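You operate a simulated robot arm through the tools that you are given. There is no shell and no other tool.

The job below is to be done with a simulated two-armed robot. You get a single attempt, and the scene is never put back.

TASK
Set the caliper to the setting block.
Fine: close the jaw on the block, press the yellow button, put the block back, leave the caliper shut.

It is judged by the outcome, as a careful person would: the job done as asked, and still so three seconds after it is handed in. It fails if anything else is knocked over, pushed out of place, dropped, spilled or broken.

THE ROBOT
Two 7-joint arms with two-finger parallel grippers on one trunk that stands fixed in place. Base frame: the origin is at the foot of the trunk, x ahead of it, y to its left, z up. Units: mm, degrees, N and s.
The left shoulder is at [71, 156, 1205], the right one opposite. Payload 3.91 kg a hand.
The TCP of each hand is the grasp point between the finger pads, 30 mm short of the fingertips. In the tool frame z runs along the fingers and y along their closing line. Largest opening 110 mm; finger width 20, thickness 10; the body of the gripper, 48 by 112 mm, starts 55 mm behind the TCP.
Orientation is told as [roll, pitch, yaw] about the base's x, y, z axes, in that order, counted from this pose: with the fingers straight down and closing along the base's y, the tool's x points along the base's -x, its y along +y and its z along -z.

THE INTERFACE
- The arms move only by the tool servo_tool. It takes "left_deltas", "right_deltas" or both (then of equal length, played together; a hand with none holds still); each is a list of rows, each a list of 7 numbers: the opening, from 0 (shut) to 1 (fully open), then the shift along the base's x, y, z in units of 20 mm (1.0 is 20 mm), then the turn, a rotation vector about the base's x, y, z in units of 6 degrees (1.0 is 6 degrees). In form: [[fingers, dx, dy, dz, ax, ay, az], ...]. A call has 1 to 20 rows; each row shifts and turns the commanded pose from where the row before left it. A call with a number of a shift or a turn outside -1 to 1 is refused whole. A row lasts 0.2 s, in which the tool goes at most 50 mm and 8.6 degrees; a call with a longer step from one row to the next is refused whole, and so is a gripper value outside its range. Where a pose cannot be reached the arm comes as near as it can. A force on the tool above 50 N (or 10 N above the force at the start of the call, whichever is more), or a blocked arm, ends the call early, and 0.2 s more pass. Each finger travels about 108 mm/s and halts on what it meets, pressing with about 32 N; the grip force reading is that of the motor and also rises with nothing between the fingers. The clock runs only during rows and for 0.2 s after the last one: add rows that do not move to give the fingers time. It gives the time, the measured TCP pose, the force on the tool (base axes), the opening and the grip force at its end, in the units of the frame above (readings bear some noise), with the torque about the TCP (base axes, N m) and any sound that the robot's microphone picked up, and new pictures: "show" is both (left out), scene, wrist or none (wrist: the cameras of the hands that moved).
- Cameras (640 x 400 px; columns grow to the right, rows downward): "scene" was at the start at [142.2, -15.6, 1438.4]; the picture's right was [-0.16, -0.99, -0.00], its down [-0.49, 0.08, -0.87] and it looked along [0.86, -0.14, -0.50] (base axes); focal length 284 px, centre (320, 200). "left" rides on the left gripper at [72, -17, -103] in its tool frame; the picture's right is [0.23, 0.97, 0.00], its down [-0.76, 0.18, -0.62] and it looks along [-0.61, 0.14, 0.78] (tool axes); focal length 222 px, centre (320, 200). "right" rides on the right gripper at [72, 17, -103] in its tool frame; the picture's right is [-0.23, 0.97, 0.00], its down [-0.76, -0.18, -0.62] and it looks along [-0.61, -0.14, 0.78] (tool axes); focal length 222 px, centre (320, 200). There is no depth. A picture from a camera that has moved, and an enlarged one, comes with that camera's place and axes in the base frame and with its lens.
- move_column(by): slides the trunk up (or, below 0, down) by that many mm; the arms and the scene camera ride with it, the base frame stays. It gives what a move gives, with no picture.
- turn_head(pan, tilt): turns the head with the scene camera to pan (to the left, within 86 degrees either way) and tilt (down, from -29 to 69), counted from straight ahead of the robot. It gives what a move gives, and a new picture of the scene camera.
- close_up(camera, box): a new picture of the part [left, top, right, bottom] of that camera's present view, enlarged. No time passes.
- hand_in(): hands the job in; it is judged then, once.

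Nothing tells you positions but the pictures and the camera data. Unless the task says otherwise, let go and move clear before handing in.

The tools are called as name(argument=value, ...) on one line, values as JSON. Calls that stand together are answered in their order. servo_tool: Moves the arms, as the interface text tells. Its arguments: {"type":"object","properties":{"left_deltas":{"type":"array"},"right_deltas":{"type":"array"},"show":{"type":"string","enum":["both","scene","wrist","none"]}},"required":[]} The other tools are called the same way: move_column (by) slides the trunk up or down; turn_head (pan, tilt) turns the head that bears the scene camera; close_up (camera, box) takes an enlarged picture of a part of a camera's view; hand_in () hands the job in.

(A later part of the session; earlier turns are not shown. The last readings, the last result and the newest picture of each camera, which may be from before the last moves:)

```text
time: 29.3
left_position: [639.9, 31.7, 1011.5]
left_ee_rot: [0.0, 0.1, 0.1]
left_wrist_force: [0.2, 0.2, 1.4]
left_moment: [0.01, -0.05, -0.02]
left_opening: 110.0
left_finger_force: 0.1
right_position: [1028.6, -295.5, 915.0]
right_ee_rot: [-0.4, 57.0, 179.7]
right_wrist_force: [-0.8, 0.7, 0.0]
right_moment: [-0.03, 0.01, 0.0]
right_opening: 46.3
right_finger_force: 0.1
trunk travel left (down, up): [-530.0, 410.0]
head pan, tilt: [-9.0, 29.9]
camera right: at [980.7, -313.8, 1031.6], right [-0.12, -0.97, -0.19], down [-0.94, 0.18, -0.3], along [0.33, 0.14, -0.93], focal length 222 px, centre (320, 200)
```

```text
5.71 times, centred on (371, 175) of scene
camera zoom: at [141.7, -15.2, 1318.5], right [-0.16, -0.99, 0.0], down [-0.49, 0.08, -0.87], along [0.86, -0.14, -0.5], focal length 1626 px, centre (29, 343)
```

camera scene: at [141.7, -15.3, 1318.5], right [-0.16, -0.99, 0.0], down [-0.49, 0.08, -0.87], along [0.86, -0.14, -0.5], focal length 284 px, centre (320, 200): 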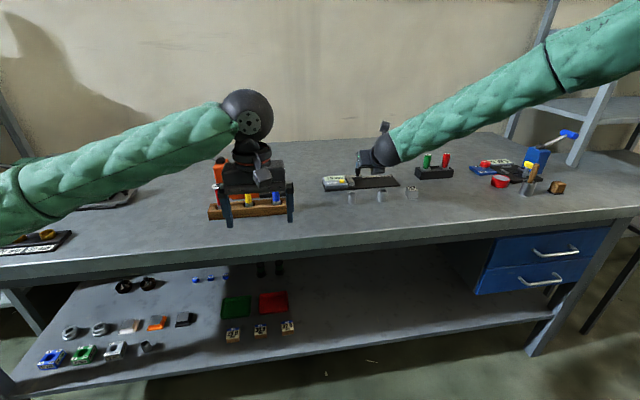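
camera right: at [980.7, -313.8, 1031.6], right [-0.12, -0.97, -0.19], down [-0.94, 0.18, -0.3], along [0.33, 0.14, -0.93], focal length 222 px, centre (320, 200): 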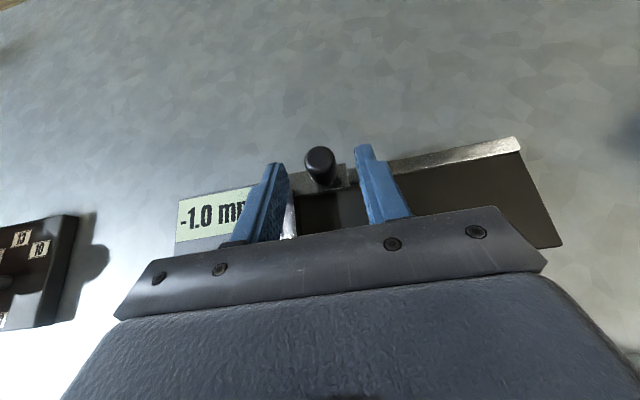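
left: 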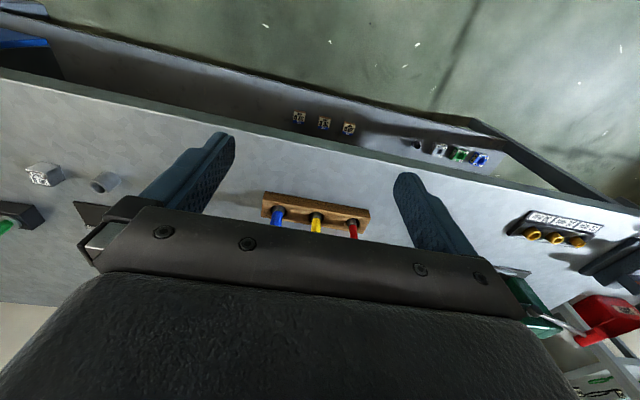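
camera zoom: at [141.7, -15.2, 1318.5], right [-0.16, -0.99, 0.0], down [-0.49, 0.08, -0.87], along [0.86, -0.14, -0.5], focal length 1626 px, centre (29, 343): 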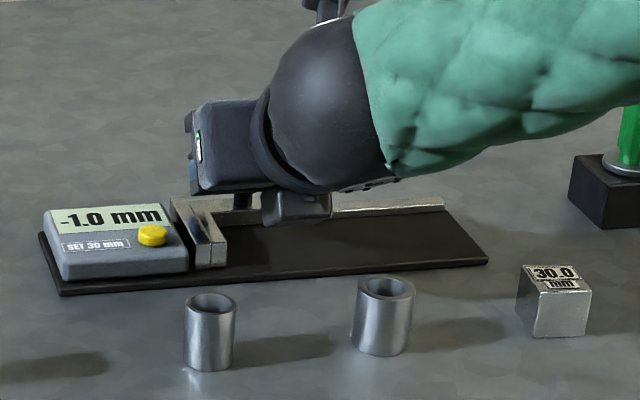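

The fingers straddle the knob. I close on it gently and draw the jaw 55 mm to the right (-y).

servo_tool(right_deltas=[[0.13, 0, 0, 0, 0, 0, 0], [0.13, 0, 0, 0, 0, 0, 0], [0.13, 0, 0, 0, 0, 0, 0]], show="wrist")

close_up(camera="right", box=[180, 20, 500, 220])

```text
time: 30.1
left_position: [640.3, 30.7, 1011.6]
left_ee_rot: [0.1, -0.1, 0.0]
left_wrist_force: [0.1, 0.0, -0.8]
left_moment: [-0.04, 0.06, -0.02]
left_opening: 109.9
left_finger_force: 0.0
right_position: [1029.0, -296.2, 914.2]
right_ee_rot: [-0.4, 57.0, 179.6]
right_wrist_force: [3.0, -5.8, -0.1]
right_moment: [-0.71, -0.22, -0.09]
right_opening: 19.4
right_finger_force: 44.7
trunk travel left (down, up): [-530.0, 410.0]
head pan, tilt: [-9.0, 29.9]
camera right: at [981.3, -314.8, 1030.8], right [-0.12, -0.97, -0.19], down [-0.94, 0.18, -0.3], along [0.33, 0.14, -0.93], focal length 222 px, centre (320, 200)
```

right: 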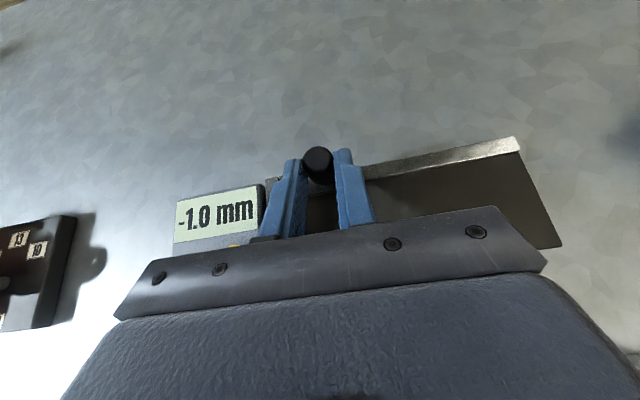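

```text
2.00 times, centred on (340, 120) of right
camera zoom: at [981.3, -314.8, 1030.8], right [-0.12, -0.97, -0.19], down [-0.94, 0.18, -0.3], along [0.33, 0.14, -0.93], focal length 444 px, centre (280, 360)
```

zoom: 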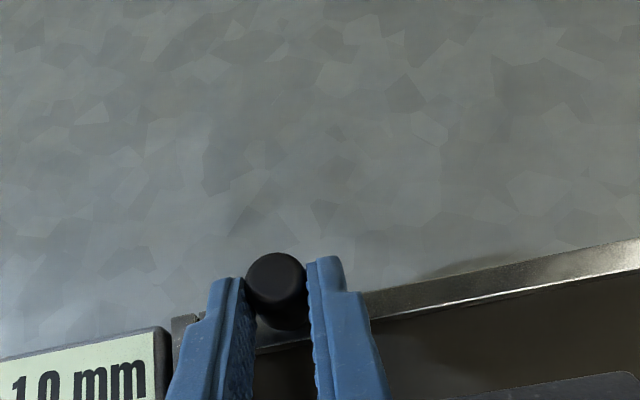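

I have the knob. Now I slide it 54 mm to the right.

servo_tool(right_deltas=[[0.13, 0, -0.3, 0, 0, 0, 0], [0.13, 0, -0.4, 0, 0, 0, 0], [0.13, 0, -0.5, 0, 0, 0, 0], [0.13, 0, -0.5, 0, 0, 0, 0], [0.13, 0, -0.5, 0, 0, 0, 0], [0.13, 0, -0.5, 0, 0, 0, 0], [0.13, 0, 0, 0, 0, 0, 0]], show="wrist")

close_up(camera="scene", box=[315, 140, 427, 210])

```text
time: 31.7
left_position: [640.9, 31.1, 1010.8]
left_ee_rot: [0.0, 0.0, 0.1]
left_wrist_force: [-0.1, -0.3, 0.7]
left_moment: [0.01, 0.02, 0.01]
left_opening: 109.9
left_finger_force: 0.2
right_position: [1028.4, -351.9, 913.1]
right_ee_rot: [-0.4, 56.9, 179.6]
right_wrist_force: [4.8, 0.6, -5.5]
right_moment: [-0.61, 0.02, -0.04]
right_opening: 19.6
right_finger_force: 45.1
trunk travel left (down, up): [-530.0, 410.0]
head pan, tilt: [-9.0, 29.9]
camera right: at [981.4, -370.9, 1030.9], right [-0.12, -0.97, -0.19], down [-0.94, 0.18, -0.3], along [0.32, 0.15, -0.93], focal length 222 px, centre (320, 200)
```

right: 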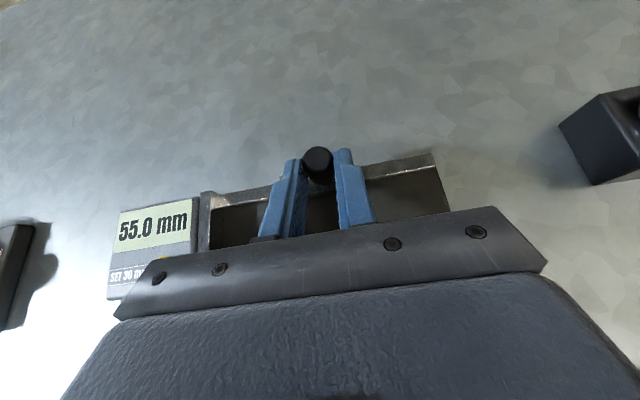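

```text
5.71 times, centred on (371, 175) of scene
camera zoom: at [143.2, -15.4, 1318.2], right [-0.16, -0.99, 0.0], down [-0.49, 0.08, -0.87], along [0.86, -0.14, -0.5], focal length 1626 px, centre (29, 343)
```

zoom: 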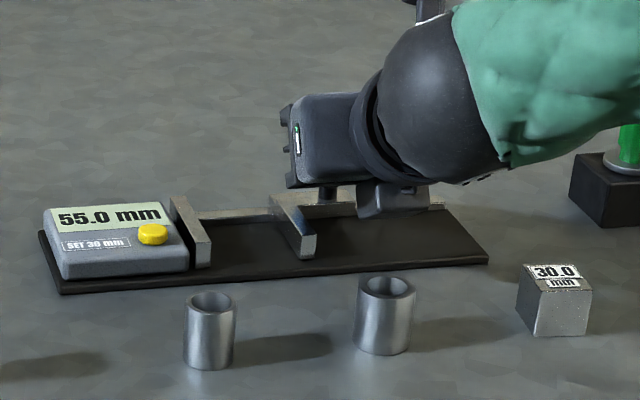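

The jaw slides well; the display reads 55.0. I release the knob and back out along the finger axis.

servo_tool(right_deltas=[[0.42, 0, 0, 0, 0, 0, 0], [0.42, 0, 0, 0, 0, 0, 0], [0.42, -0.834, 0, 0.545, 0, 0, 0], [0.42, -0.834, 0, 0.545, 0, 0, 0], [0.42, -0.834, 0, 0.545, 0, 0, 0], [0.42, -0.834, 0, 0.545, 0, 0, 0], [0.42, -0.834, 0, 0.545, 0, 0, 0], [0.42, -0.6, -0.2, 0.545, 0, 0, 0], [0.42, -0.6, -0.2, 0.545, 0, 0, 0], [0.42, 0, 0, 0, 0, 0, 0]], show="wrist")

close_up(camera="scene", box=[315, 140, 427, 210])

```text
time: 33.9
left_position: [640.4, 31.1, 1011.4]
left_ee_rot: [0.0, 0.0, 0.2]
left_wrist_force: [0.0, -0.6, -0.3]
left_moment: [-0.01, 0.01, -0.03]
left_opening: 109.9
left_finger_force: 0.0
right_position: [920.4, -357.4, 990.4]
right_ee_rot: [-0.4, 56.9, 179.5]
right_wrist_force: [0.4, -0.2, -0.3]
right_moment: [-0.02, -0.02, -0.03]
right_opening: 46.1
right_finger_force: 0.1
trunk travel left (down, up): [-530.0, 410.0]
head pan, tilt: [-9.0, 29.9]
camera right: at [874.7, -377.2, 1107.6], right [-0.12, -0.97, -0.19], down [-0.94, 0.18, -0.3], along [0.32, 0.15, -0.93], focal length 222 px, centre (320, 200)
```

right: 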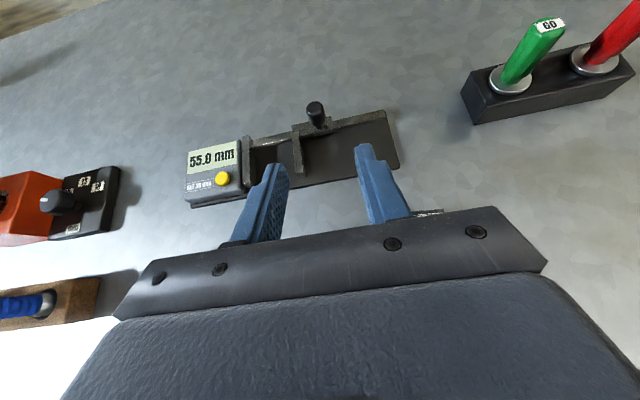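

```text
5.71 times, centred on (371, 175) of scene
camera zoom: at [142.8, -15.5, 1318.3], right [-0.16, -0.99, 0.0], down [-0.49, 0.08, -0.87], along [0.86, -0.14, -0.5], focal length 1626 px, centre (29, 343)
```

zoom: 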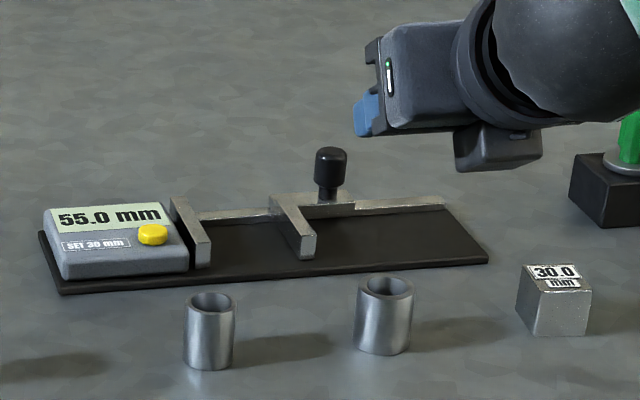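

The caliper stands open at 55.0 and undisturbed. Next I go to the block: tilt back to 45°, yaw -4.7° to match the block, and stop ~80 mm short of it along the finger axis.

servo_tool(right_deltas=[[0.45, -0.85, -0.64, -0.31, 0, 0.333, -0.12], [0.45, -0.85, -0.64, -0.31, 0, 0.333, -0.12], [0.45, -0.85, -0.64, -0.31, 0, 0.333, -0.12], [0.45, -0.85, -0.64, -0.31, 0, 0.333, -0.12], [0.45, -0.85, -0.64, -0.31, 0, 0.333, -0.12], [0.45, -0.85, -0.64, -0.31, 0, 0.333, -0.12], [0.45, 0, 0, 0, 0, 0, 0]], show="wrist")

close_up(camera="right", box=[220, 75, 420, 200])

close_up(camera="scene", box=[340, 130, 452, 200])

```text
time: 35.5
left_position: [641.1, 31.1, 1012.0]
left_ee_rot: [-0.1, 0.1, 0.1]
left_wrist_force: [-0.3, 0.0, 0.6]
left_moment: [-0.02, -0.02, 0.03]
left_opening: 109.7
left_finger_force: 0.0
right_position: [819.1, -437.1, 952.9]
right_ee_rot: [0.2, 45.0, 175.9]
right_wrist_force: [-0.7, 0.1, -0.1]
right_moment: [-0.01, -0.02, -0.05]
right_opening: 49.3
right_finger_force: 0.1
trunk travel left (down, up): [-530.0, 410.0]
head pan, tilt: [-9.0, 29.9]
camera right: at [795.8, -452.8, 1078.0], right [-0.23, -0.96, -0.16], down [-0.96, 0.25, -0.1], along [0.13, 0.13, -0.98], focal length 222 px, centre (320, 200)
```

right: 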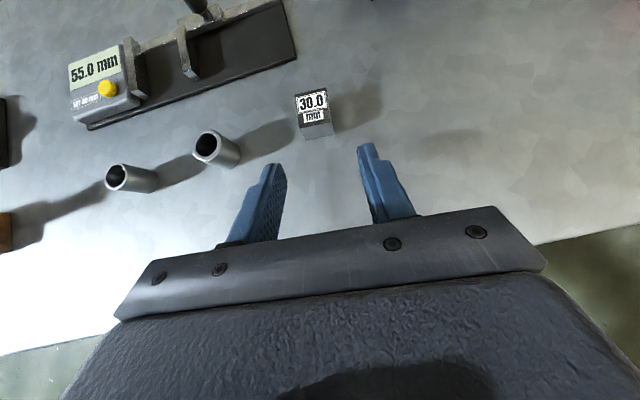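

```text
3.20 times, centred on (320, 138) of right
camera zoom: at [795.8, -452.8, 1078.0], right [-0.23, -0.96, -0.16], down [-0.96, 0.25, -0.1], along [0.13, 0.13, -0.98], focal length 711 px, centre (320, 400)
```

zoom: 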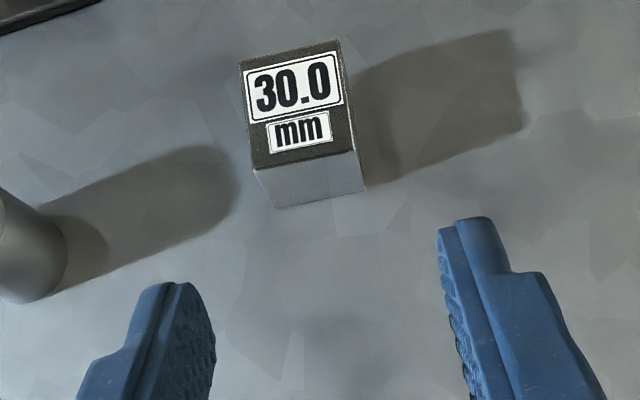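

```text
5.71 times, centred on (396, 165) of scene
camera zoom: at [142.6, -15.3, 1318.3], right [-0.16, -0.99, 0.0], down [-0.49, 0.08, -0.87], along [0.86, -0.14, -0.5], focal length 1626 px, centre (-114, 400)
```

zoom: 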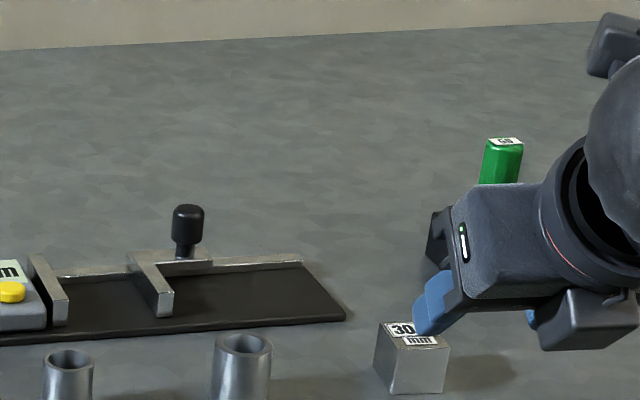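

Relative to the hand the block's top centre is at (+87, -3, -66) mm. I advance so the fingertips straddle its front part about 9 mm above the bench.

servo_tool(right_deltas=[[0.45, 0.69, -0.01, -0.735, 0, 0, -0.05], [0.45, 0.69, -0.01, -0.735, 0, 0, -0.05], [0.45, 0.69, -0.01, -0.735, 0, 0, -0.05], [0.45, 0.69, -0.01, -0.735, 0, 0, -0.05], [0.45, 0, 0, 0, 0, 0, 0]], show="wrist")

close_up(camera="right", box=[220, 75, 420, 200])

close_up(camera="scene", box=[360, 150, 456, 210])

```text
time: 36.7
left_position: [639.8, 31.9, 1013.0]
left_ee_rot: [0.0, 0.1, 0.1]
left_wrist_force: [-0.2, 0.7, 0.4]
left_moment: [0.0, 0.01, 0.0]
left_opening: 109.8
left_finger_force: 0.1
right_position: [872.9, -437.1, 896.5]
right_ee_rot: [0.3, 45.1, 174.7]
right_wrist_force: [0.6, -0.2, 0.2]
right_moment: [-0.03, -0.02, 0.01]
right_opening: 49.5
right_finger_force: 0.0
trunk travel left (down, up): [-530.0, 410.0]
head pan, tilt: [-9.0, 29.9]
camera right: at [848.9, -452.5, 1019.4], right [-0.25, -0.95, -0.16], down [-0.96, 0.27, -0.1], along [0.14, 0.13, -0.98], focal length 222 px, centre (320, 200)
```

right: 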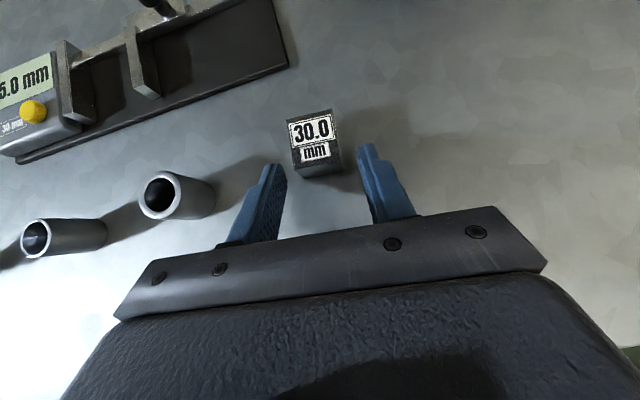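

```text
3.20 times, centred on (320, 138) of right
camera zoom: at [848.9, -452.5, 1019.4], right [-0.25, -0.95, -0.16], down [-0.96, 0.27, -0.1], along [0.14, 0.13, -0.98], focal length 711 px, centre (320, 400)
```

zoom: 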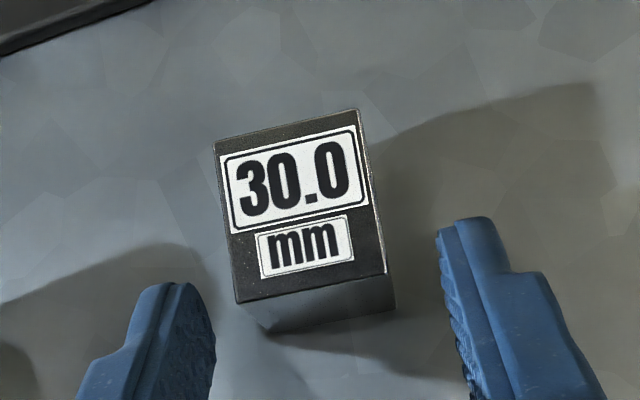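

```text
6.67 times, centred on (408, 180) of scene
camera zoom: at [141.6, -15.3, 1318.5], right [-0.16, -0.99, 0.0], down [-0.49, 0.08, -0.87], along [0.86, -0.14, -0.5], focal length 1897 px, centre (-267, 333)
```

zoom: 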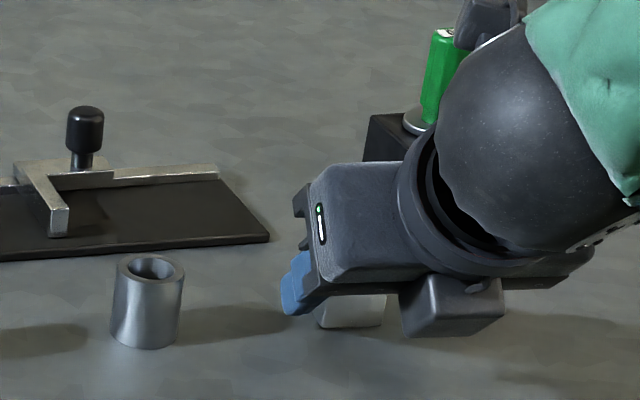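

The fingers straddle the block but hold only its front ~11 mm; I advance 5 mm more and close on it.

servo_tool(right_deltas=[[0.45, 0.25, -0.02, 0, 0, 0, 0], [0.35, 0, 0, 0, 0, 0, 0], [0.22, 0, 0, 0, 0, 0, 0], [0.22, 0, 0, 0, 0, 0, 0], [0.22, 0, 0, 0, 0, 0, 0]], show="wrist")

close_up(camera="right", box=[220, 75, 420, 200])

```text
time: 37.9
left_position: [640.0, 31.6, 1010.9]
left_ee_rot: [0.0, 0.0, 0.0]
left_wrist_force: [0.5, 0.3, -1.1]
left_moment: [-0.01, 0.03, 0.03]
left_opening: 110.0
left_finger_force: 0.1
right_position: [879.4, -437.3, 895.1]
right_ee_rot: [0.4, 45.0, 174.8]
right_wrist_force: [-0.4, -0.9, -0.2]
right_moment: [0.01, 0.03, 0.01]
right_opening: 29.3
right_finger_force: 32.0
trunk travel left (down, up): [-530.0, 410.0]
head pan, tilt: [-9.0, 29.9]
camera right: at [855.2, -452.7, 1018.9], right [-0.25, -0.95, -0.16], down [-0.96, 0.27, -0.1], along [0.14, 0.13, -0.98], focal length 222 px, centre (320, 200)
```

right: 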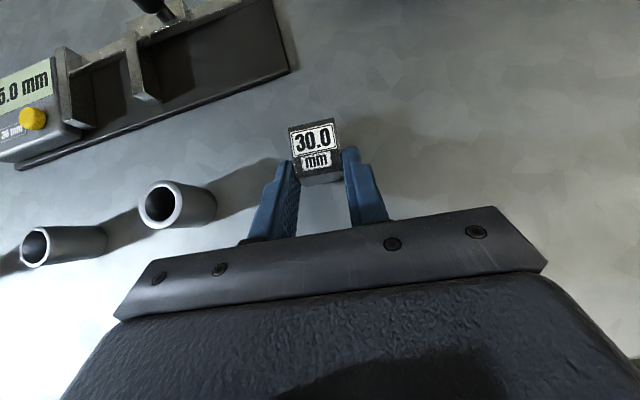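

```text
3.20 times, centred on (320, 138) of right
camera zoom: at [855.2, -452.7, 1018.9], right [-0.25, -0.95, -0.16], down [-0.96, 0.27, -0.1], along [0.14, 0.13, -0.98], focal length 711 px, centre (320, 400)
```

zoom: 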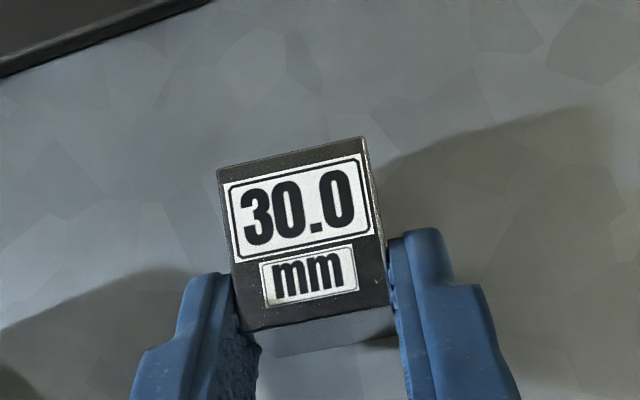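

The block is gripped firmly (29.3 mm, 32 N) with the hand at about [879, -437, 895]. I lift it 60 mm and carry it over the jaw gap, squaring the yaw to the caliper.

servo_tool(right_deltas=[[0.22, 0, 0, 0.5, 0, 0, 0], [0.22, 0, 0, 0.5, 0, 0, 0], [0.22, 0, 0, 1, 0, 0, 0], [0.22, 0, 0, 1, 0, 0, 0]], show="wrist")

```text
time: 38.9
left_position: [639.4, 30.6, 1012.9]
left_ee_rot: [0.0, 0.0, 0.1]
left_wrist_force: [-0.8, -1.0, -0.1]
left_moment: [0.0, -0.03, -0.02]
left_opening: 110.1
left_finger_force: 0.0
right_position: [877.5, -435.8, 956.0]
right_ee_rot: [0.4, 45.0, 174.7]
right_wrist_force: [0.5, 0.0, 0.3]
right_moment: [-0.01, 0.01, 0.01]
right_opening: 24.4
right_finger_force: 0.2
trunk travel left (down, up): [-530.0, 410.0]
head pan, tilt: [-9.0, 29.9]
camera right: at [854.4, -451.1, 1079.9], right [-0.25, -0.95, -0.16], down [-0.96, 0.27, -0.1], along [0.14, 0.13, -0.98], focal length 222 px, centre (320, 200)
```

right: 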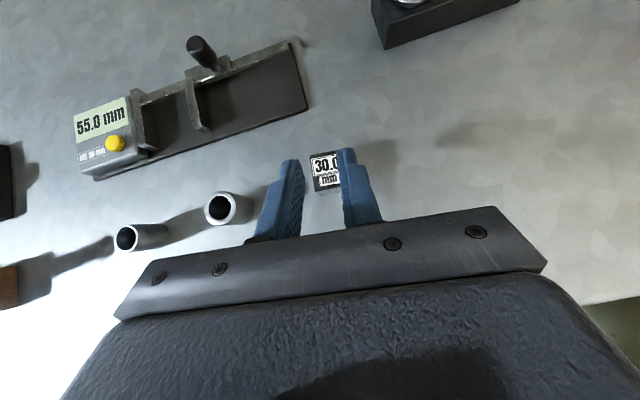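

The block slipped out and stays on the bench; the fingers came up empty. I'll check where it stands before trying a deeper grip.

close_up(camera="right", box=[270, 120, 390, 195])

close_up(camera="scene", box=[388, 170, 444, 205])

```text
5.33 times, centred on (330, 158) of right
camera zoom: at [854.4, -451.1, 1079.9], right [-0.25, -0.95, -0.16], down [-0.96, 0.27, -0.1], along [0.14, 0.13, -0.98], focal length 1185 px, centre (267, 427)
```

zoom: 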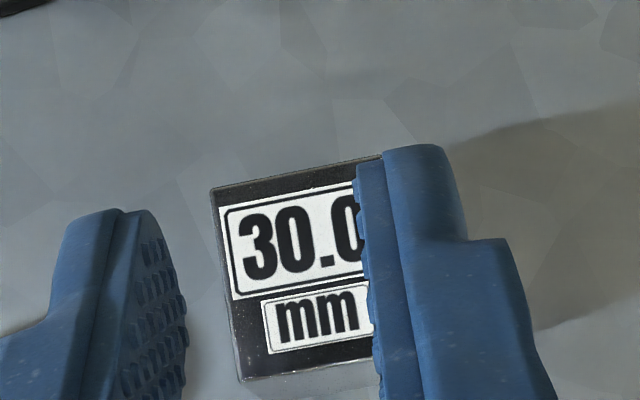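

```text
11.43 times, centred on (416, 188) of scene
camera zoom: at [141.9, -15.2, 1318.4], right [-0.16, -0.99, 0.0], down [-0.49, 0.08, -0.87], along [0.86, -0.14, -0.5], focal length 3252 px, centre (-777, 343)
```

zoom: 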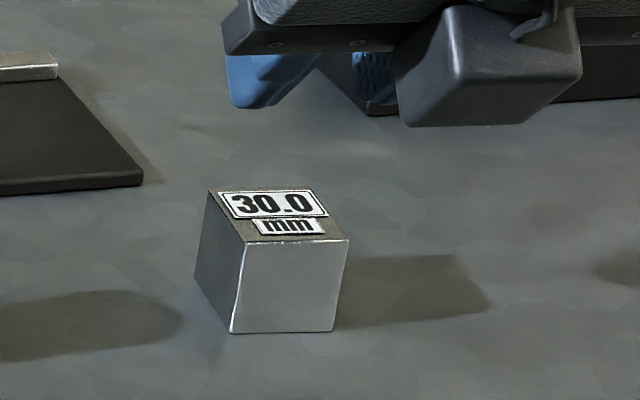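

The block moved less than a millimetre, so no harm was done. I'll retry slightly deeper and lower with the full closing command, then lift slowly.

servo_tool(right_deltas=[[0.45, 0, 0, 0, 0, 0, 0], [0.45, 0, 0, 0, 0, 0, 0], [0.45, 0.1, 0, -0.9, 0, 0, 0], [0.45, 0.1, 0, -0.9, 0, 0, 0], [0.45, 0.1, 0, -0.9, 0, 0, 0], [0.45, 0, 0, -0.5, 0, 0, 0], [0.45, 0, 0, 0, 0, 0, 0]], show="none")

close_up(camera="right", box=[220, 75, 420, 200])

```text
time: 40.5
left_position: [640.9, 32.1, 1011.6]
left_ee_rot: [0.1, 0.0, 0.2]
left_wrist_force: [-0.7, -0.2, -0.2]
left_moment: [0.01, -0.01, 0.01]
left_opening: 110.1
left_finger_force: 0.1
right_position: [884.8, -436.8, 892.8]
right_ee_rot: [0.3, 44.9, 174.7]
right_wrist_force: [-0.6, -0.9, 0.1]
right_moment: [0.01, 0.03, -0.01]
right_opening: 49.4
right_finger_force: 0.0
trunk travel left (down, up): [-530.0, 410.0]
head pan, tilt: [-9.0, 29.9]
```

```text
3.20 times, centred on (320, 138) of right
camera zoom: at [861.2, -452.8, 1016.7], right [-0.25, -0.95, -0.16], down [-0.96, 0.27, -0.1], along [0.14, 0.12, -0.98], focal length 711 px, centre (320, 400)
```

zoom: 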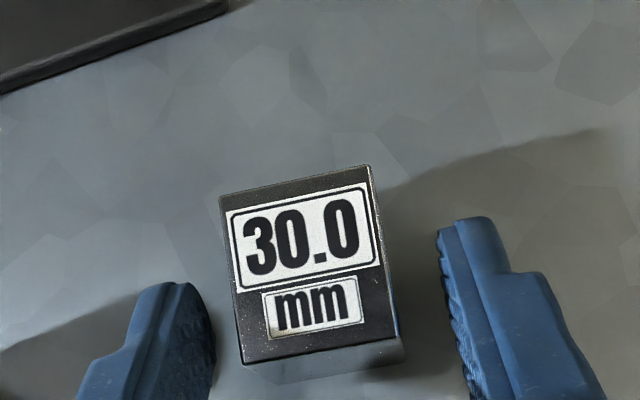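

The tips now cover about 25 mm of the block's depth. Close fully and lift slowly by 20 mm.

servo_tool(right_deltas=[[0.0, 0, 0, 0, 0, 0, 0], [0.0, 0, 0, 0, 0, 0, 0], [0.0, 0, 0, 0, 0, 0, 0], [0.0, 0, 0, 0, 0, 0, 0]], show="none")

servo_tool(right_deltas=[[0.0, 0, 0, 0.2, 0, 0, 0], [0.0, 0, 0, 0.2, 0, 0, 0], [0.0, 0, 0, 0.2, 0, 0, 0], [0.0, 0, 0, 0.2, 0, 0, 0], [0.0, 0, 0, 0.2, 0, 0, 0], [0.0, 0, 0, 0, 0, 0, 0]], show="none")

close_up(camera="right", box=[220, 75, 420, 200])

close_up(camera="scene", box=[388, 170, 444, 205])

```text
time: 41.5
left_position: [639.5, 31.8, 1010.8]
left_ee_rot: [0.1, 0.0, 0.1]
left_wrist_force: [-0.6, 0.1, -0.5]
left_moment: [-0.01, 0.01, -0.02]
left_opening: 109.7
left_finger_force: 0.0
right_position: [884.1, -436.8, 893.2]
right_ee_rot: [0.3, 45.0, 174.6]
right_wrist_force: [0.5, -0.4, -0.1]
right_moment: [-0.01, -0.08, -0.02]
right_opening: 29.4
right_finger_force: 31.8
trunk travel left (down, up): [-530.0, 410.0]
head pan, tilt: [-9.0, 29.9]
```

```text
time: 42.9
left_position: [640.7, 31.8, 1011.9]
left_ee_rot: [0.0, 0.0, 0.1]
left_wrist_force: [0.2, -0.3, -0.5]
left_moment: [0.04, -0.01, 0.0]
left_opening: 110.0
left_finger_force: 0.0
right_position: [885.1, -436.7, 911.6]
right_ee_rot: [0.3, 45.0, 174.6]
right_wrist_force: [-0.1, 0.4, -2.9]
right_moment: [0.02, 0.04, -0.01]
right_opening: 29.8
right_finger_force: 32.0
trunk travel left (down, up): [-530.0, 410.0]
head pan, tilt: [-9.0, 29.9]
```

```text
3.20 times, centred on (320, 138) of right
camera zoom: at [862.4, -452.0, 1034.7], right [-0.25, -0.95, -0.16], down [-0.96, 0.27, -0.1], along [0.14, 0.13, -0.98], focal length 711 px, centre (320, 400)
```

zoom: 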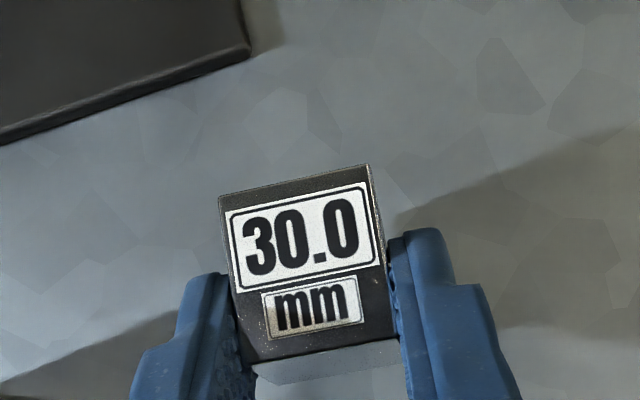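

```text
11.43 times, centred on (416, 188) of scene
camera zoom: at [142.5, -15.5, 1318.4], right [-0.16, -0.99, 0.0], down [-0.49, 0.08, -0.87], along [0.86, -0.14, -0.5], focal length 3252 px, centre (-777, 343)
```

zoom: 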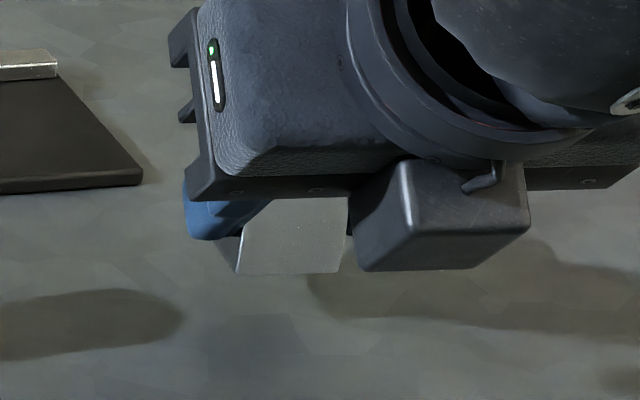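

The block is lifted and held (2.9 N weight on the wrist). I raise it further and carry it over to just in front of the jaw gap, squaring the yaw.

servo_tool(right_deltas=[[0.0, 0, 0, 0.5, 0, 0, 0], [0.0, 0, 0, 0.75, 0, 0, 0], [0.0, 0.475, 0.878, 0, 0, 0, 0.098], [0.0, 0.475, 0.878, 0, 0, 0, 0.098], [0.0, 0.475, 0.878, 0, 0, 0, 0.098], [0.0, 0.475, 0.878, 0, 0, 0, 0.098], [0.0, 0.475, 0.878, 0, 0, 0, 0.098], [0.0, 0.475, 0.878, 0, 0, 0, 0.098], [0.0, 0.475, 0.878, 0, 0, 0, 0.098], [0.0, 0.475, 0.878, 0, 0, 0, 0.098], [0.0, 0.475, 0.878, 0, 0, 0, 0.098], [0.0, 0, 0, 0, 0, 0, 0]], show="wrist")

close_up(camera="right", box=[180, 50, 420, 200])

close_up(camera="scene", box=[315, 140, 427, 210])

```text
time: 45.5
left_position: [639.8, 30.1, 1011.4]
left_ee_rot: [0.0, 0.0, 0.1]
left_wrist_force: [0.6, 1.6, -0.1]
left_moment: [-0.02, 0.0, 0.0]
left_opening: 110.0
left_finger_force: 0.0
right_position: [970.0, -278.5, 935.2]
right_ee_rot: [0.3, 45.0, 179.9]
right_wrist_force: [-1.0, 1.2, -2.1]
right_moment: [-0.03, 0.05, 0.01]
right_opening: 29.5
right_finger_force: 32.2
trunk travel left (down, up): [-530.0, 410.0]
head pan, tilt: [-9.0, 29.9]
camera right: at [948.2, -295.9, 1060.1], right [-0.17, -0.97, -0.16], down [-0.98, 0.18, -0.1], along [0.12, 0.14, -0.98], focal length 222 px, centre (320, 200)
```

right: 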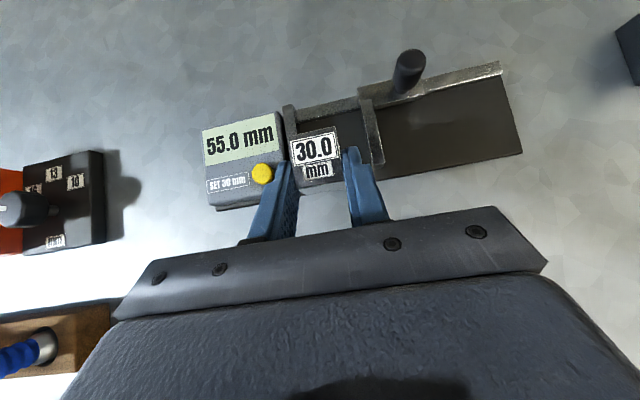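

```text
2.67 times, centred on (300, 125) of right
camera zoom: at [948.2, -295.9, 1060.1], right [-0.17, -0.97, -0.16], down [-0.98, 0.18, -0.1], along [0.12, 0.14, -0.98], focal length 592 px, centre (373, 400)
```

zoom: 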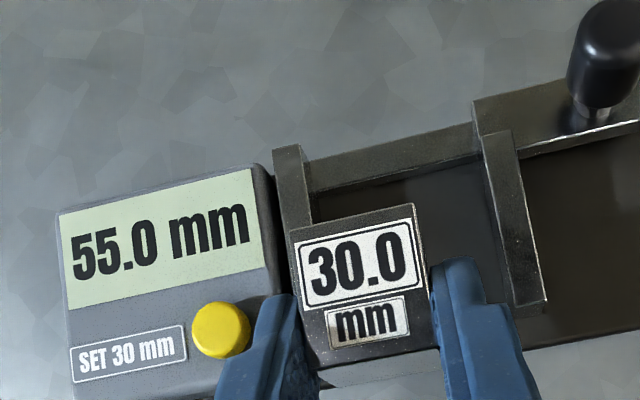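

```text
5.71 times, centred on (371, 175) of scene
camera zoom: at [142.1, -15.5, 1318.4], right [-0.16, -0.99, 0.0], down [-0.49, 0.08, -0.87], along [0.86, -0.14, -0.5], focal length 1626 px, centre (29, 343)
```

zoom: 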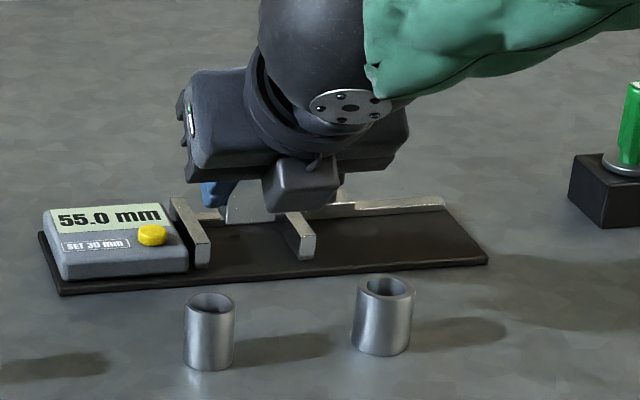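

The block hangs square above the gap. With this deep grip the fingers must go inside the gap, so I'll centre the hand between the two jaws (shift ≈ -10 mm in y, +4 mm in x) and lower part-way, then look.

servo_tool(right_deltas=[[0.0, 0.1, -0.25, 0, 0, 0, 0], [0.0, 0.1, -0.26, 0, 0, 0, 0], [0.0, 0, 0, -0.4, 0, 0, 0], [0.0, 0, 0, 0, 0, 0, 0]], show="none")

close_up(camera="right", box=[180, 50, 420, 200])

close_up(camera="scene", box=[331, 155, 395, 195])

```text
time: 46.5
left_position: [639.6, 30.7, 1011.0]
left_ee_rot: [0.1, 0.0, 0.1]
left_wrist_force: [0.1, -0.1, -0.5]
left_moment: [0.01, 0.0, 0.0]
left_opening: 110.1
left_finger_force: 0.1
right_position: [975.7, -288.1, 927.3]
right_ee_rot: [0.2, 45.0, 180.0]
right_wrist_force: [0.1, -1.2, -2.0]
right_moment: [0.03, 0.06, 0.02]
right_opening: 29.8
right_finger_force: 32.0
trunk travel left (down, up): [-530.0, 410.0]
head pan, tilt: [-9.0, 29.9]
```

```text
2.67 times, centred on (300, 125) of right
camera zoom: at [953.8, -305.9, 1052.1], right [-0.16, -0.97, -0.16], down [-0.98, 0.18, -0.1], along [0.12, 0.14, -0.98], focal length 592 px, centre (373, 400)
```

zoom: 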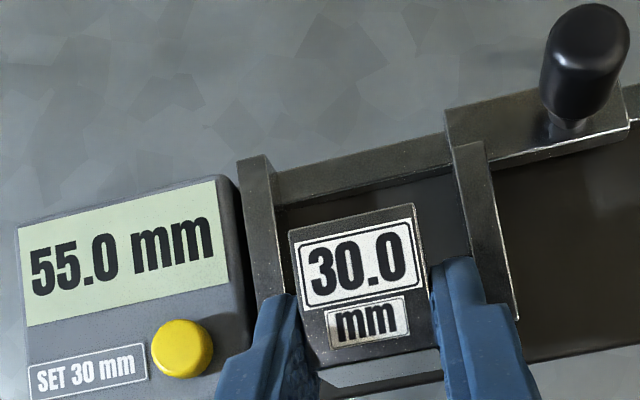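

```text
10.00 times, centred on (363, 175) of scene
camera zoom: at [142.2, -15.3, 1318.4], right [-0.16, -0.99, 0.0], down [-0.49, 0.08, -0.87], along [0.86, -0.14, -0.5], focal length 2845 px, centre (-110, 450)
```

zoom: 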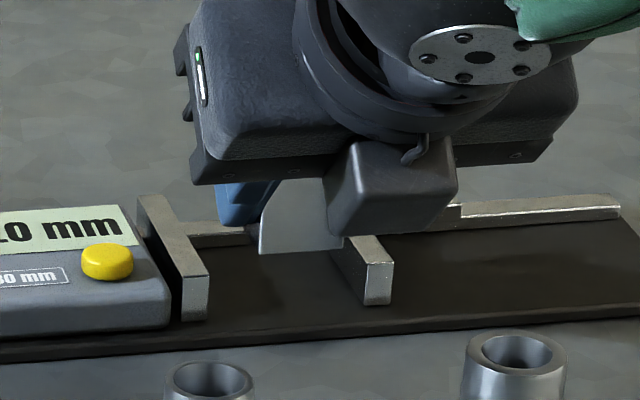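

The hand is nearly centred between the jaws (about 2–3 mm clear on each side). I shift 1.2 mm right and lower 20 mm, then look again.

servo_tool(right_deltas=[[0.0, 0, -0.06, -0.1, 0, 0, 0], [0.0, 0, 0, -0.3, 0, 0, 0], [0.0, 0, 0, -0.3, 0, 0, 0], [0.0, 0, 0, -0.3, 0, 0, 0], [0.0, 0, 0, 0, 0, 0, 0]], show="none")

close_up(camera="right", box=[200, 60, 440, 210])

close_up(camera="scene", box=[331, 160, 395, 200])

```text
time: 47.7
left_position: [639.4, 30.9, 1012.8]
left_ee_rot: [0.0, -0.1, 0.1]
left_wrist_force: [-0.7, -0.2, 0.4]
left_moment: [-0.01, 0.0, -0.02]
left_opening: 109.9
left_finger_force: 0.2
right_position: [976.3, -289.7, 909.6]
right_ee_rot: [0.2, 44.9, 180.0]
right_wrist_force: [0.1, 0.3, -1.5]
right_moment: [-0.01, 0.02, -0.01]
right_opening: 29.7
right_finger_force: 31.9
trunk travel left (down, up): [-530.0, 410.0]
head pan, tilt: [-9.0, 29.9]
```

```text
2.67 times, centred on (320, 135) of right
camera zoom: at [953.7, -306.8, 1033.1], right [-0.16, -0.97, -0.16], down [-0.98, 0.18, -0.1], along [0.12, 0.14, -0.98], focal length 592 px, centre (320, 373)
```

zoom: 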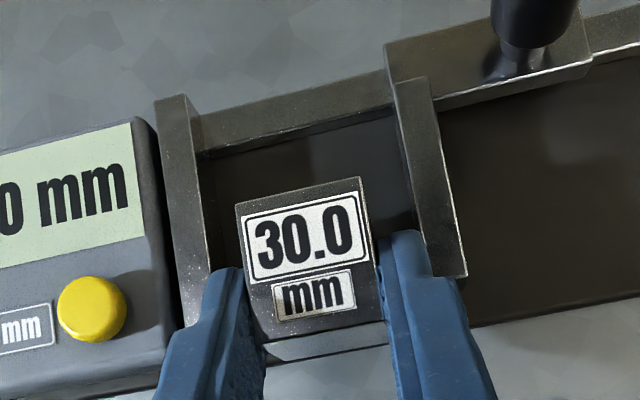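

```text
10.00 times, centred on (363, 180) of scene
camera zoom: at [142.4, -15.4, 1318.4], right [-0.16, -0.99, 0.0], down [-0.49, 0.08, -0.87], along [0.86, -0.14, -0.5], focal length 2845 px, centre (-110, 400)
```

zoom: 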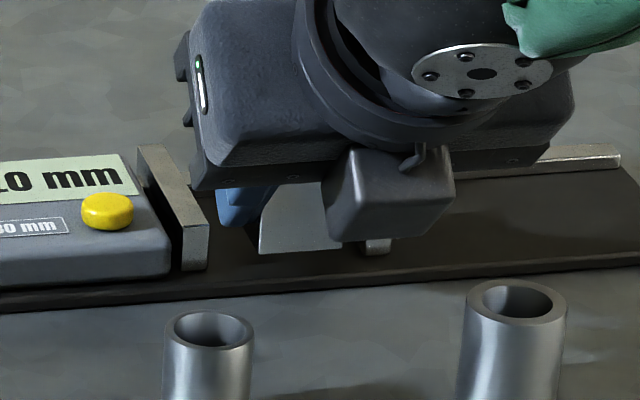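

Clearance is about 3 mm on both sides. I lower in small steps until the plate takes the block's weight.

servo_tool(right_deltas=[[0.0, 0, 0, -0.1, 0, 0, 0], [0.0, 0, 0, -0.1, 0, 0, 0], [0.0, 0, 0, -0.1, 0, 0, 0], [0.0, 0, 0, 0, 0, 0, 0]], show="none")

servo_tool(right_deltas=[[0.0, 0, 0, -0.05, 0, 0, 0], [0.0, 0, 0, -0.05, 0, 0, 0], [0.0, 0, 0, 0, 0, 0, 0]], show="none")

close_up(camera="scene", box=[347, 170, 379, 190])

```text
time: 48.7
left_position: [640.0, 31.1, 1011.6]
left_ee_rot: [-0.1, 0.0, 0.0]
left_wrist_force: [-0.5, -0.4, -0.1]
left_moment: [0.04, 0.0, -0.01]
left_opening: 110.1
left_finger_force: 0.1
right_position: [975.4, -289.2, 903.1]
right_ee_rot: [0.3, 45.0, 180.0]
right_wrist_force: [0.0, 0.1, -2.3]
right_moment: [-0.02, 0.04, -0.03]
right_opening: 30.0
right_finger_force: 32.3
trunk travel left (down, up): [-530.0, 410.0]
head pan, tilt: [-9.0, 29.9]
```

```text
time: 49.5
left_position: [640.8, 30.5, 1010.8]
left_ee_rot: [0.0, 0.0, 0.1]
left_wrist_force: [0.5, 0.3, 0.3]
left_moment: [0.01, 0.0, -0.02]
left_opening: 110.2
left_finger_force: 0.1
right_position: [974.9, -290.2, 900.0]
right_ee_rot: [0.3, 45.0, 180.0]
right_wrist_force: [0.2, 0.2, -1.6]
right_moment: [0.01, 0.08, 0.02]
right_opening: 29.6
right_finger_force: 31.9
trunk travel left (down, up): [-530.0, 410.0]
head pan, tilt: [-9.0, 29.9]
```

```text
16.00 times, centred on (363, 180) of scene
camera zoom: at [142.5, -15.4, 1318.4], right [-0.16, -0.99, 0.0], down [-0.49, 0.08, -0.87], along [0.86, -0.14, -0.5], focal length 4553 px, centre (-368, 520)
```

zoom: 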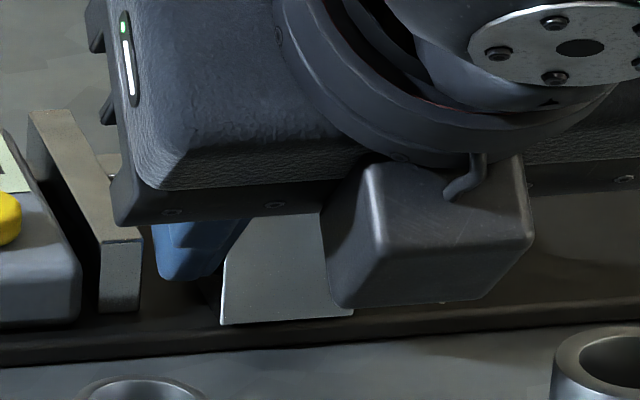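

Nearly down; I go on with 1 mm steps.

servo_tool(right_deltas=[[0.0, 0, 0, -0.05, 0, 0, 0], [0.0, 0, 0, 0, 0, 0, 0]], show="none")

servo_tool(right_deltas=[[0.0, 0, 0, -0.05, 0, 0, 0], [0.0, 0, 0, 0, 0, 0, 0]], show="none")

```text
time: 50.1
left_position: [640.0, 30.3, 1012.0]
left_ee_rot: [0.0, 0.0, 0.1]
left_wrist_force: [1.0, -0.5, 0.0]
left_moment: [0.01, -0.01, -0.01]
left_opening: 109.9
left_finger_force: 0.0
right_position: [975.1, -290.3, 899.8]
right_ee_rot: [0.4, 45.0, 180.0]
right_wrist_force: [-0.1, 0.7, -1.5]
right_moment: [-0.03, 0.06, -0.02]
right_opening: 29.7
right_finger_force: 32.3
trunk travel left (down, up): [-530.0, 410.0]
head pan, tilt: [-9.0, 29.9]
```

```text
time: 50.7
left_position: [640.8, 31.0, 1012.2]
left_ee_rot: [0.0, 0.0, 0.1]
left_wrist_force: [0.0, 1.2, 0.2]
left_moment: [0.02, -0.04, 0.01]
left_opening: 110.0
left_finger_force: 0.0
right_position: [976.6, -290.1, 898.7]
right_ee_rot: [0.3, 45.0, 180.0]
right_wrist_force: [0.8, 0.2, -1.2]
right_moment: [0.0, -0.01, -0.03]
right_opening: 29.9
right_finger_force: 31.7
trunk travel left (down, up): [-530.0, 410.0]
head pan, tilt: [-9.0, 29.9]
```

servo_tool(right_deltas=[[0.0, 0, 0, -0.05, 0, 0, 0], [0.0, 0, 0, 0, 0, 0, 0]], show="none")

servo_tool(right_deltas=[[0.0, 0, 0, -0.05, 0, 0, 0], [0.0, 0, 0, 0, 0, 0, 0]], show="none")

close_up(camera="scene", box=[347, 170, 379, 190])

```text
time: 51.3
left_position: [639.3, 31.8, 1011.8]
left_ee_rot: [0.0, 0.0, 0.1]
left_wrist_force: [0.3, 1.0, -0.1]
left_moment: [-0.05, 0.01, 0.0]
left_opening: 110.0
left_finger_force: 0.1
right_position: [976.6, -288.4, 898.8]
right_ee_rot: [0.3, 45.1, 179.9]
right_wrist_force: [0.6, -2.0, 3.9]
right_moment: [0.02, -0.11, -0.03]
right_opening: 29.7
right_finger_force: 32.1
trunk travel left (down, up): [-530.0, 410.0]
head pan, tilt: [-9.0, 29.9]
```

```text
time: 51.9
left_position: [640.1, 30.4, 1012.5]
left_ee_rot: [0.0, 0.0, 0.2]
left_wrist_force: [0.2, 0.4, -0.1]
left_moment: [0.0, 0.02, 0.02]
left_opening: 110.1
left_finger_force: 0.0
right_position: [975.7, -288.3, 896.7]
right_ee_rot: [0.3, 45.1, 180.0]
right_wrist_force: [4.7, -3.2, 12.7]
right_moment: [0.13, -0.29, -0.06]
right_opening: 29.8
right_finger_force: 31.3
trunk travel left (down, up): [-530.0, 410.0]
head pan, tilt: [-9.0, 29.9]
```

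```text
16.00 times, centred on (363, 180) of scene
camera zoom: at [141.5, -15.3, 1318.6], right [-0.16, -0.99, 0.0], down [-0.49, 0.08, -0.87], along [0.86, -0.14, -0.5], focal length 4553 px, centre (-368, 520)
```

zoom: 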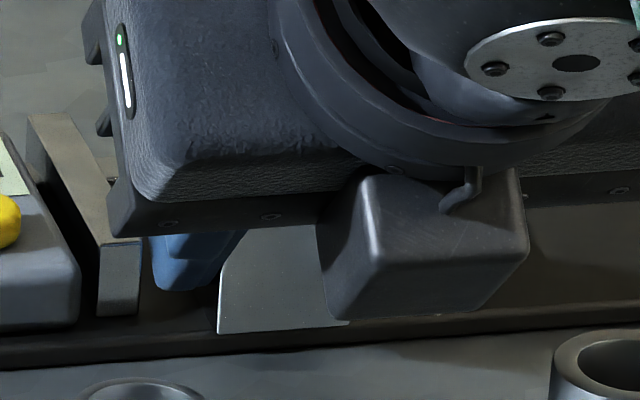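

Contact with the plate (12.7 N). I ease up 1 mm, open the fingers just ~2.5 mm per side, and lift straight out.

servo_tool(right_deltas=[[0.0, 0, 0, 0.05, 0, 0, 0], [0.315, 0, 0, 0, 0, 0, 0], [0.315, 0, 0, 0, 0, 0, 0], [0.315, 0, 0, 0, 0, 0, 0]], show="none")

close_up(camera="right", box=[200, 60, 440, 210])

```text
time: 52.9
left_position: [640.1, 30.8, 1011.6]
left_ee_rot: [0.0, -0.1, 0.2]
left_wrist_force: [-0.2, -1.0, -0.5]
left_moment: [0.02, -0.01, 0.0]
left_opening: 109.9
left_finger_force: 0.0
right_position: [975.1, -288.9, 897.9]
right_ee_rot: [0.3, 45.0, -180.0]
right_wrist_force: [0.0, 2.0, -1.6]
right_moment: [0.0, 0.01, 0.01]
right_opening: 34.3
right_finger_force: 0.0
trunk travel left (down, up): [-530.0, 410.0]
head pan, tilt: [-9.0, 29.9]
```

```text
2.67 times, centred on (320, 135) of right
camera zoom: at [952.9, -307.1, 1021.2], right [-0.16, -0.97, -0.16], down [-0.98, 0.18, -0.1], along [0.12, 0.14, -0.98], focal length 592 px, centre (320, 373)
```

zoom: 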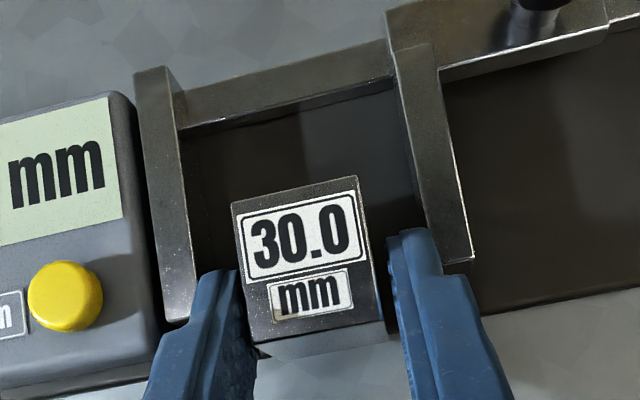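

Released cleanly; the block stands square between the jaws. I lift straight up and check.

servo_tool(right_deltas=[[0.315, 0, 0, 0.3, 0, 0, 0], [0.315, 0, 0, 0.5, 0, 0, 0], [0.315, 0, 0, 0.7, 0, 0, 0], [0.315, 0, 0, 1, 0, 0, 0], [0.42, -0.5, 0, 1, 0, 0, 0], [0.42, -0.5, 0, 0.5, 0, 0, 0], [0.42, 0, 0, 0, 0, 0, 0]], show="wrist")

close_up(camera="scene", box=[315, 150, 411, 210])

close_up(camera="right", box=[200, 50, 440, 200])

```text
time: 54.5
left_position: [640.0, 31.3, 1011.7]
left_ee_rot: [0.0, 0.1, 0.0]
left_wrist_force: [-0.5, 0.4, -0.1]
left_moment: [-0.03, -0.02, 0.01]
left_opening: 110.1
left_finger_force: 0.1
right_position: [955.0, -289.0, 977.4]
right_ee_rot: [0.3, 44.9, 180.0]
right_wrist_force: [-0.3, 0.2, 0.8]
right_moment: [0.01, 0.01, 0.02]
right_opening: 46.6
right_finger_force: 0.1
trunk travel left (down, up): [-530.0, 410.0]
head pan, tilt: [-9.0, 29.9]
camera right: at [933.9, -307.4, 1101.3], right [-0.16, -0.97, -0.16], down [-0.98, 0.18, -0.1], along [0.12, 0.14, -0.98], focal length 222 px, centre (320, 200)
```

right: 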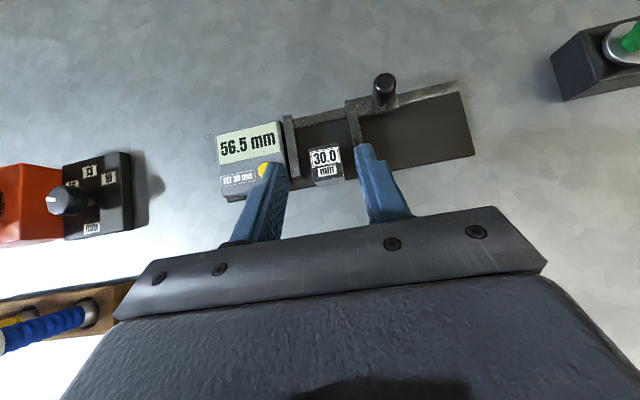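

```text
6.67 times, centred on (363, 180) of scene
camera zoom: at [142.6, -15.5, 1318.3], right [-0.16, -0.99, 0.0], down [-0.49, 0.08, -0.87], along [0.86, -0.14, -0.5], focal length 1897 px, centre (33, 333)
```

zoom: 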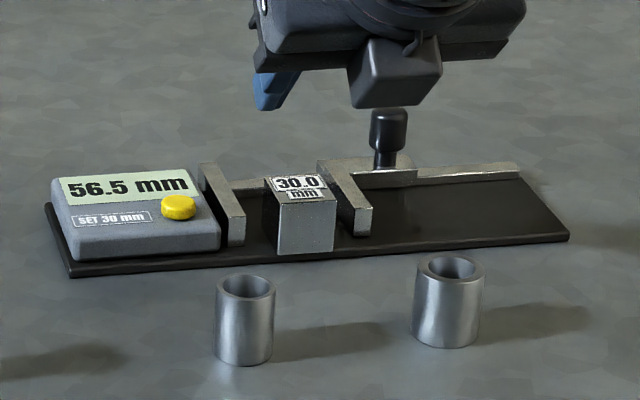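

```text
2.67 times, centred on (320, 125) of right
camera zoom: at [933.9, -307.4, 1101.3], right [-0.16, -0.97, -0.16], down [-0.98, 0.18, -0.1], along [0.12, 0.14, -0.98], focal length 592 px, centre (320, 400)
```

zoom: 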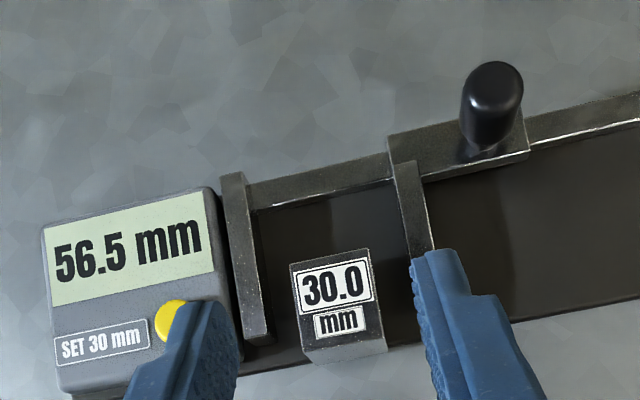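

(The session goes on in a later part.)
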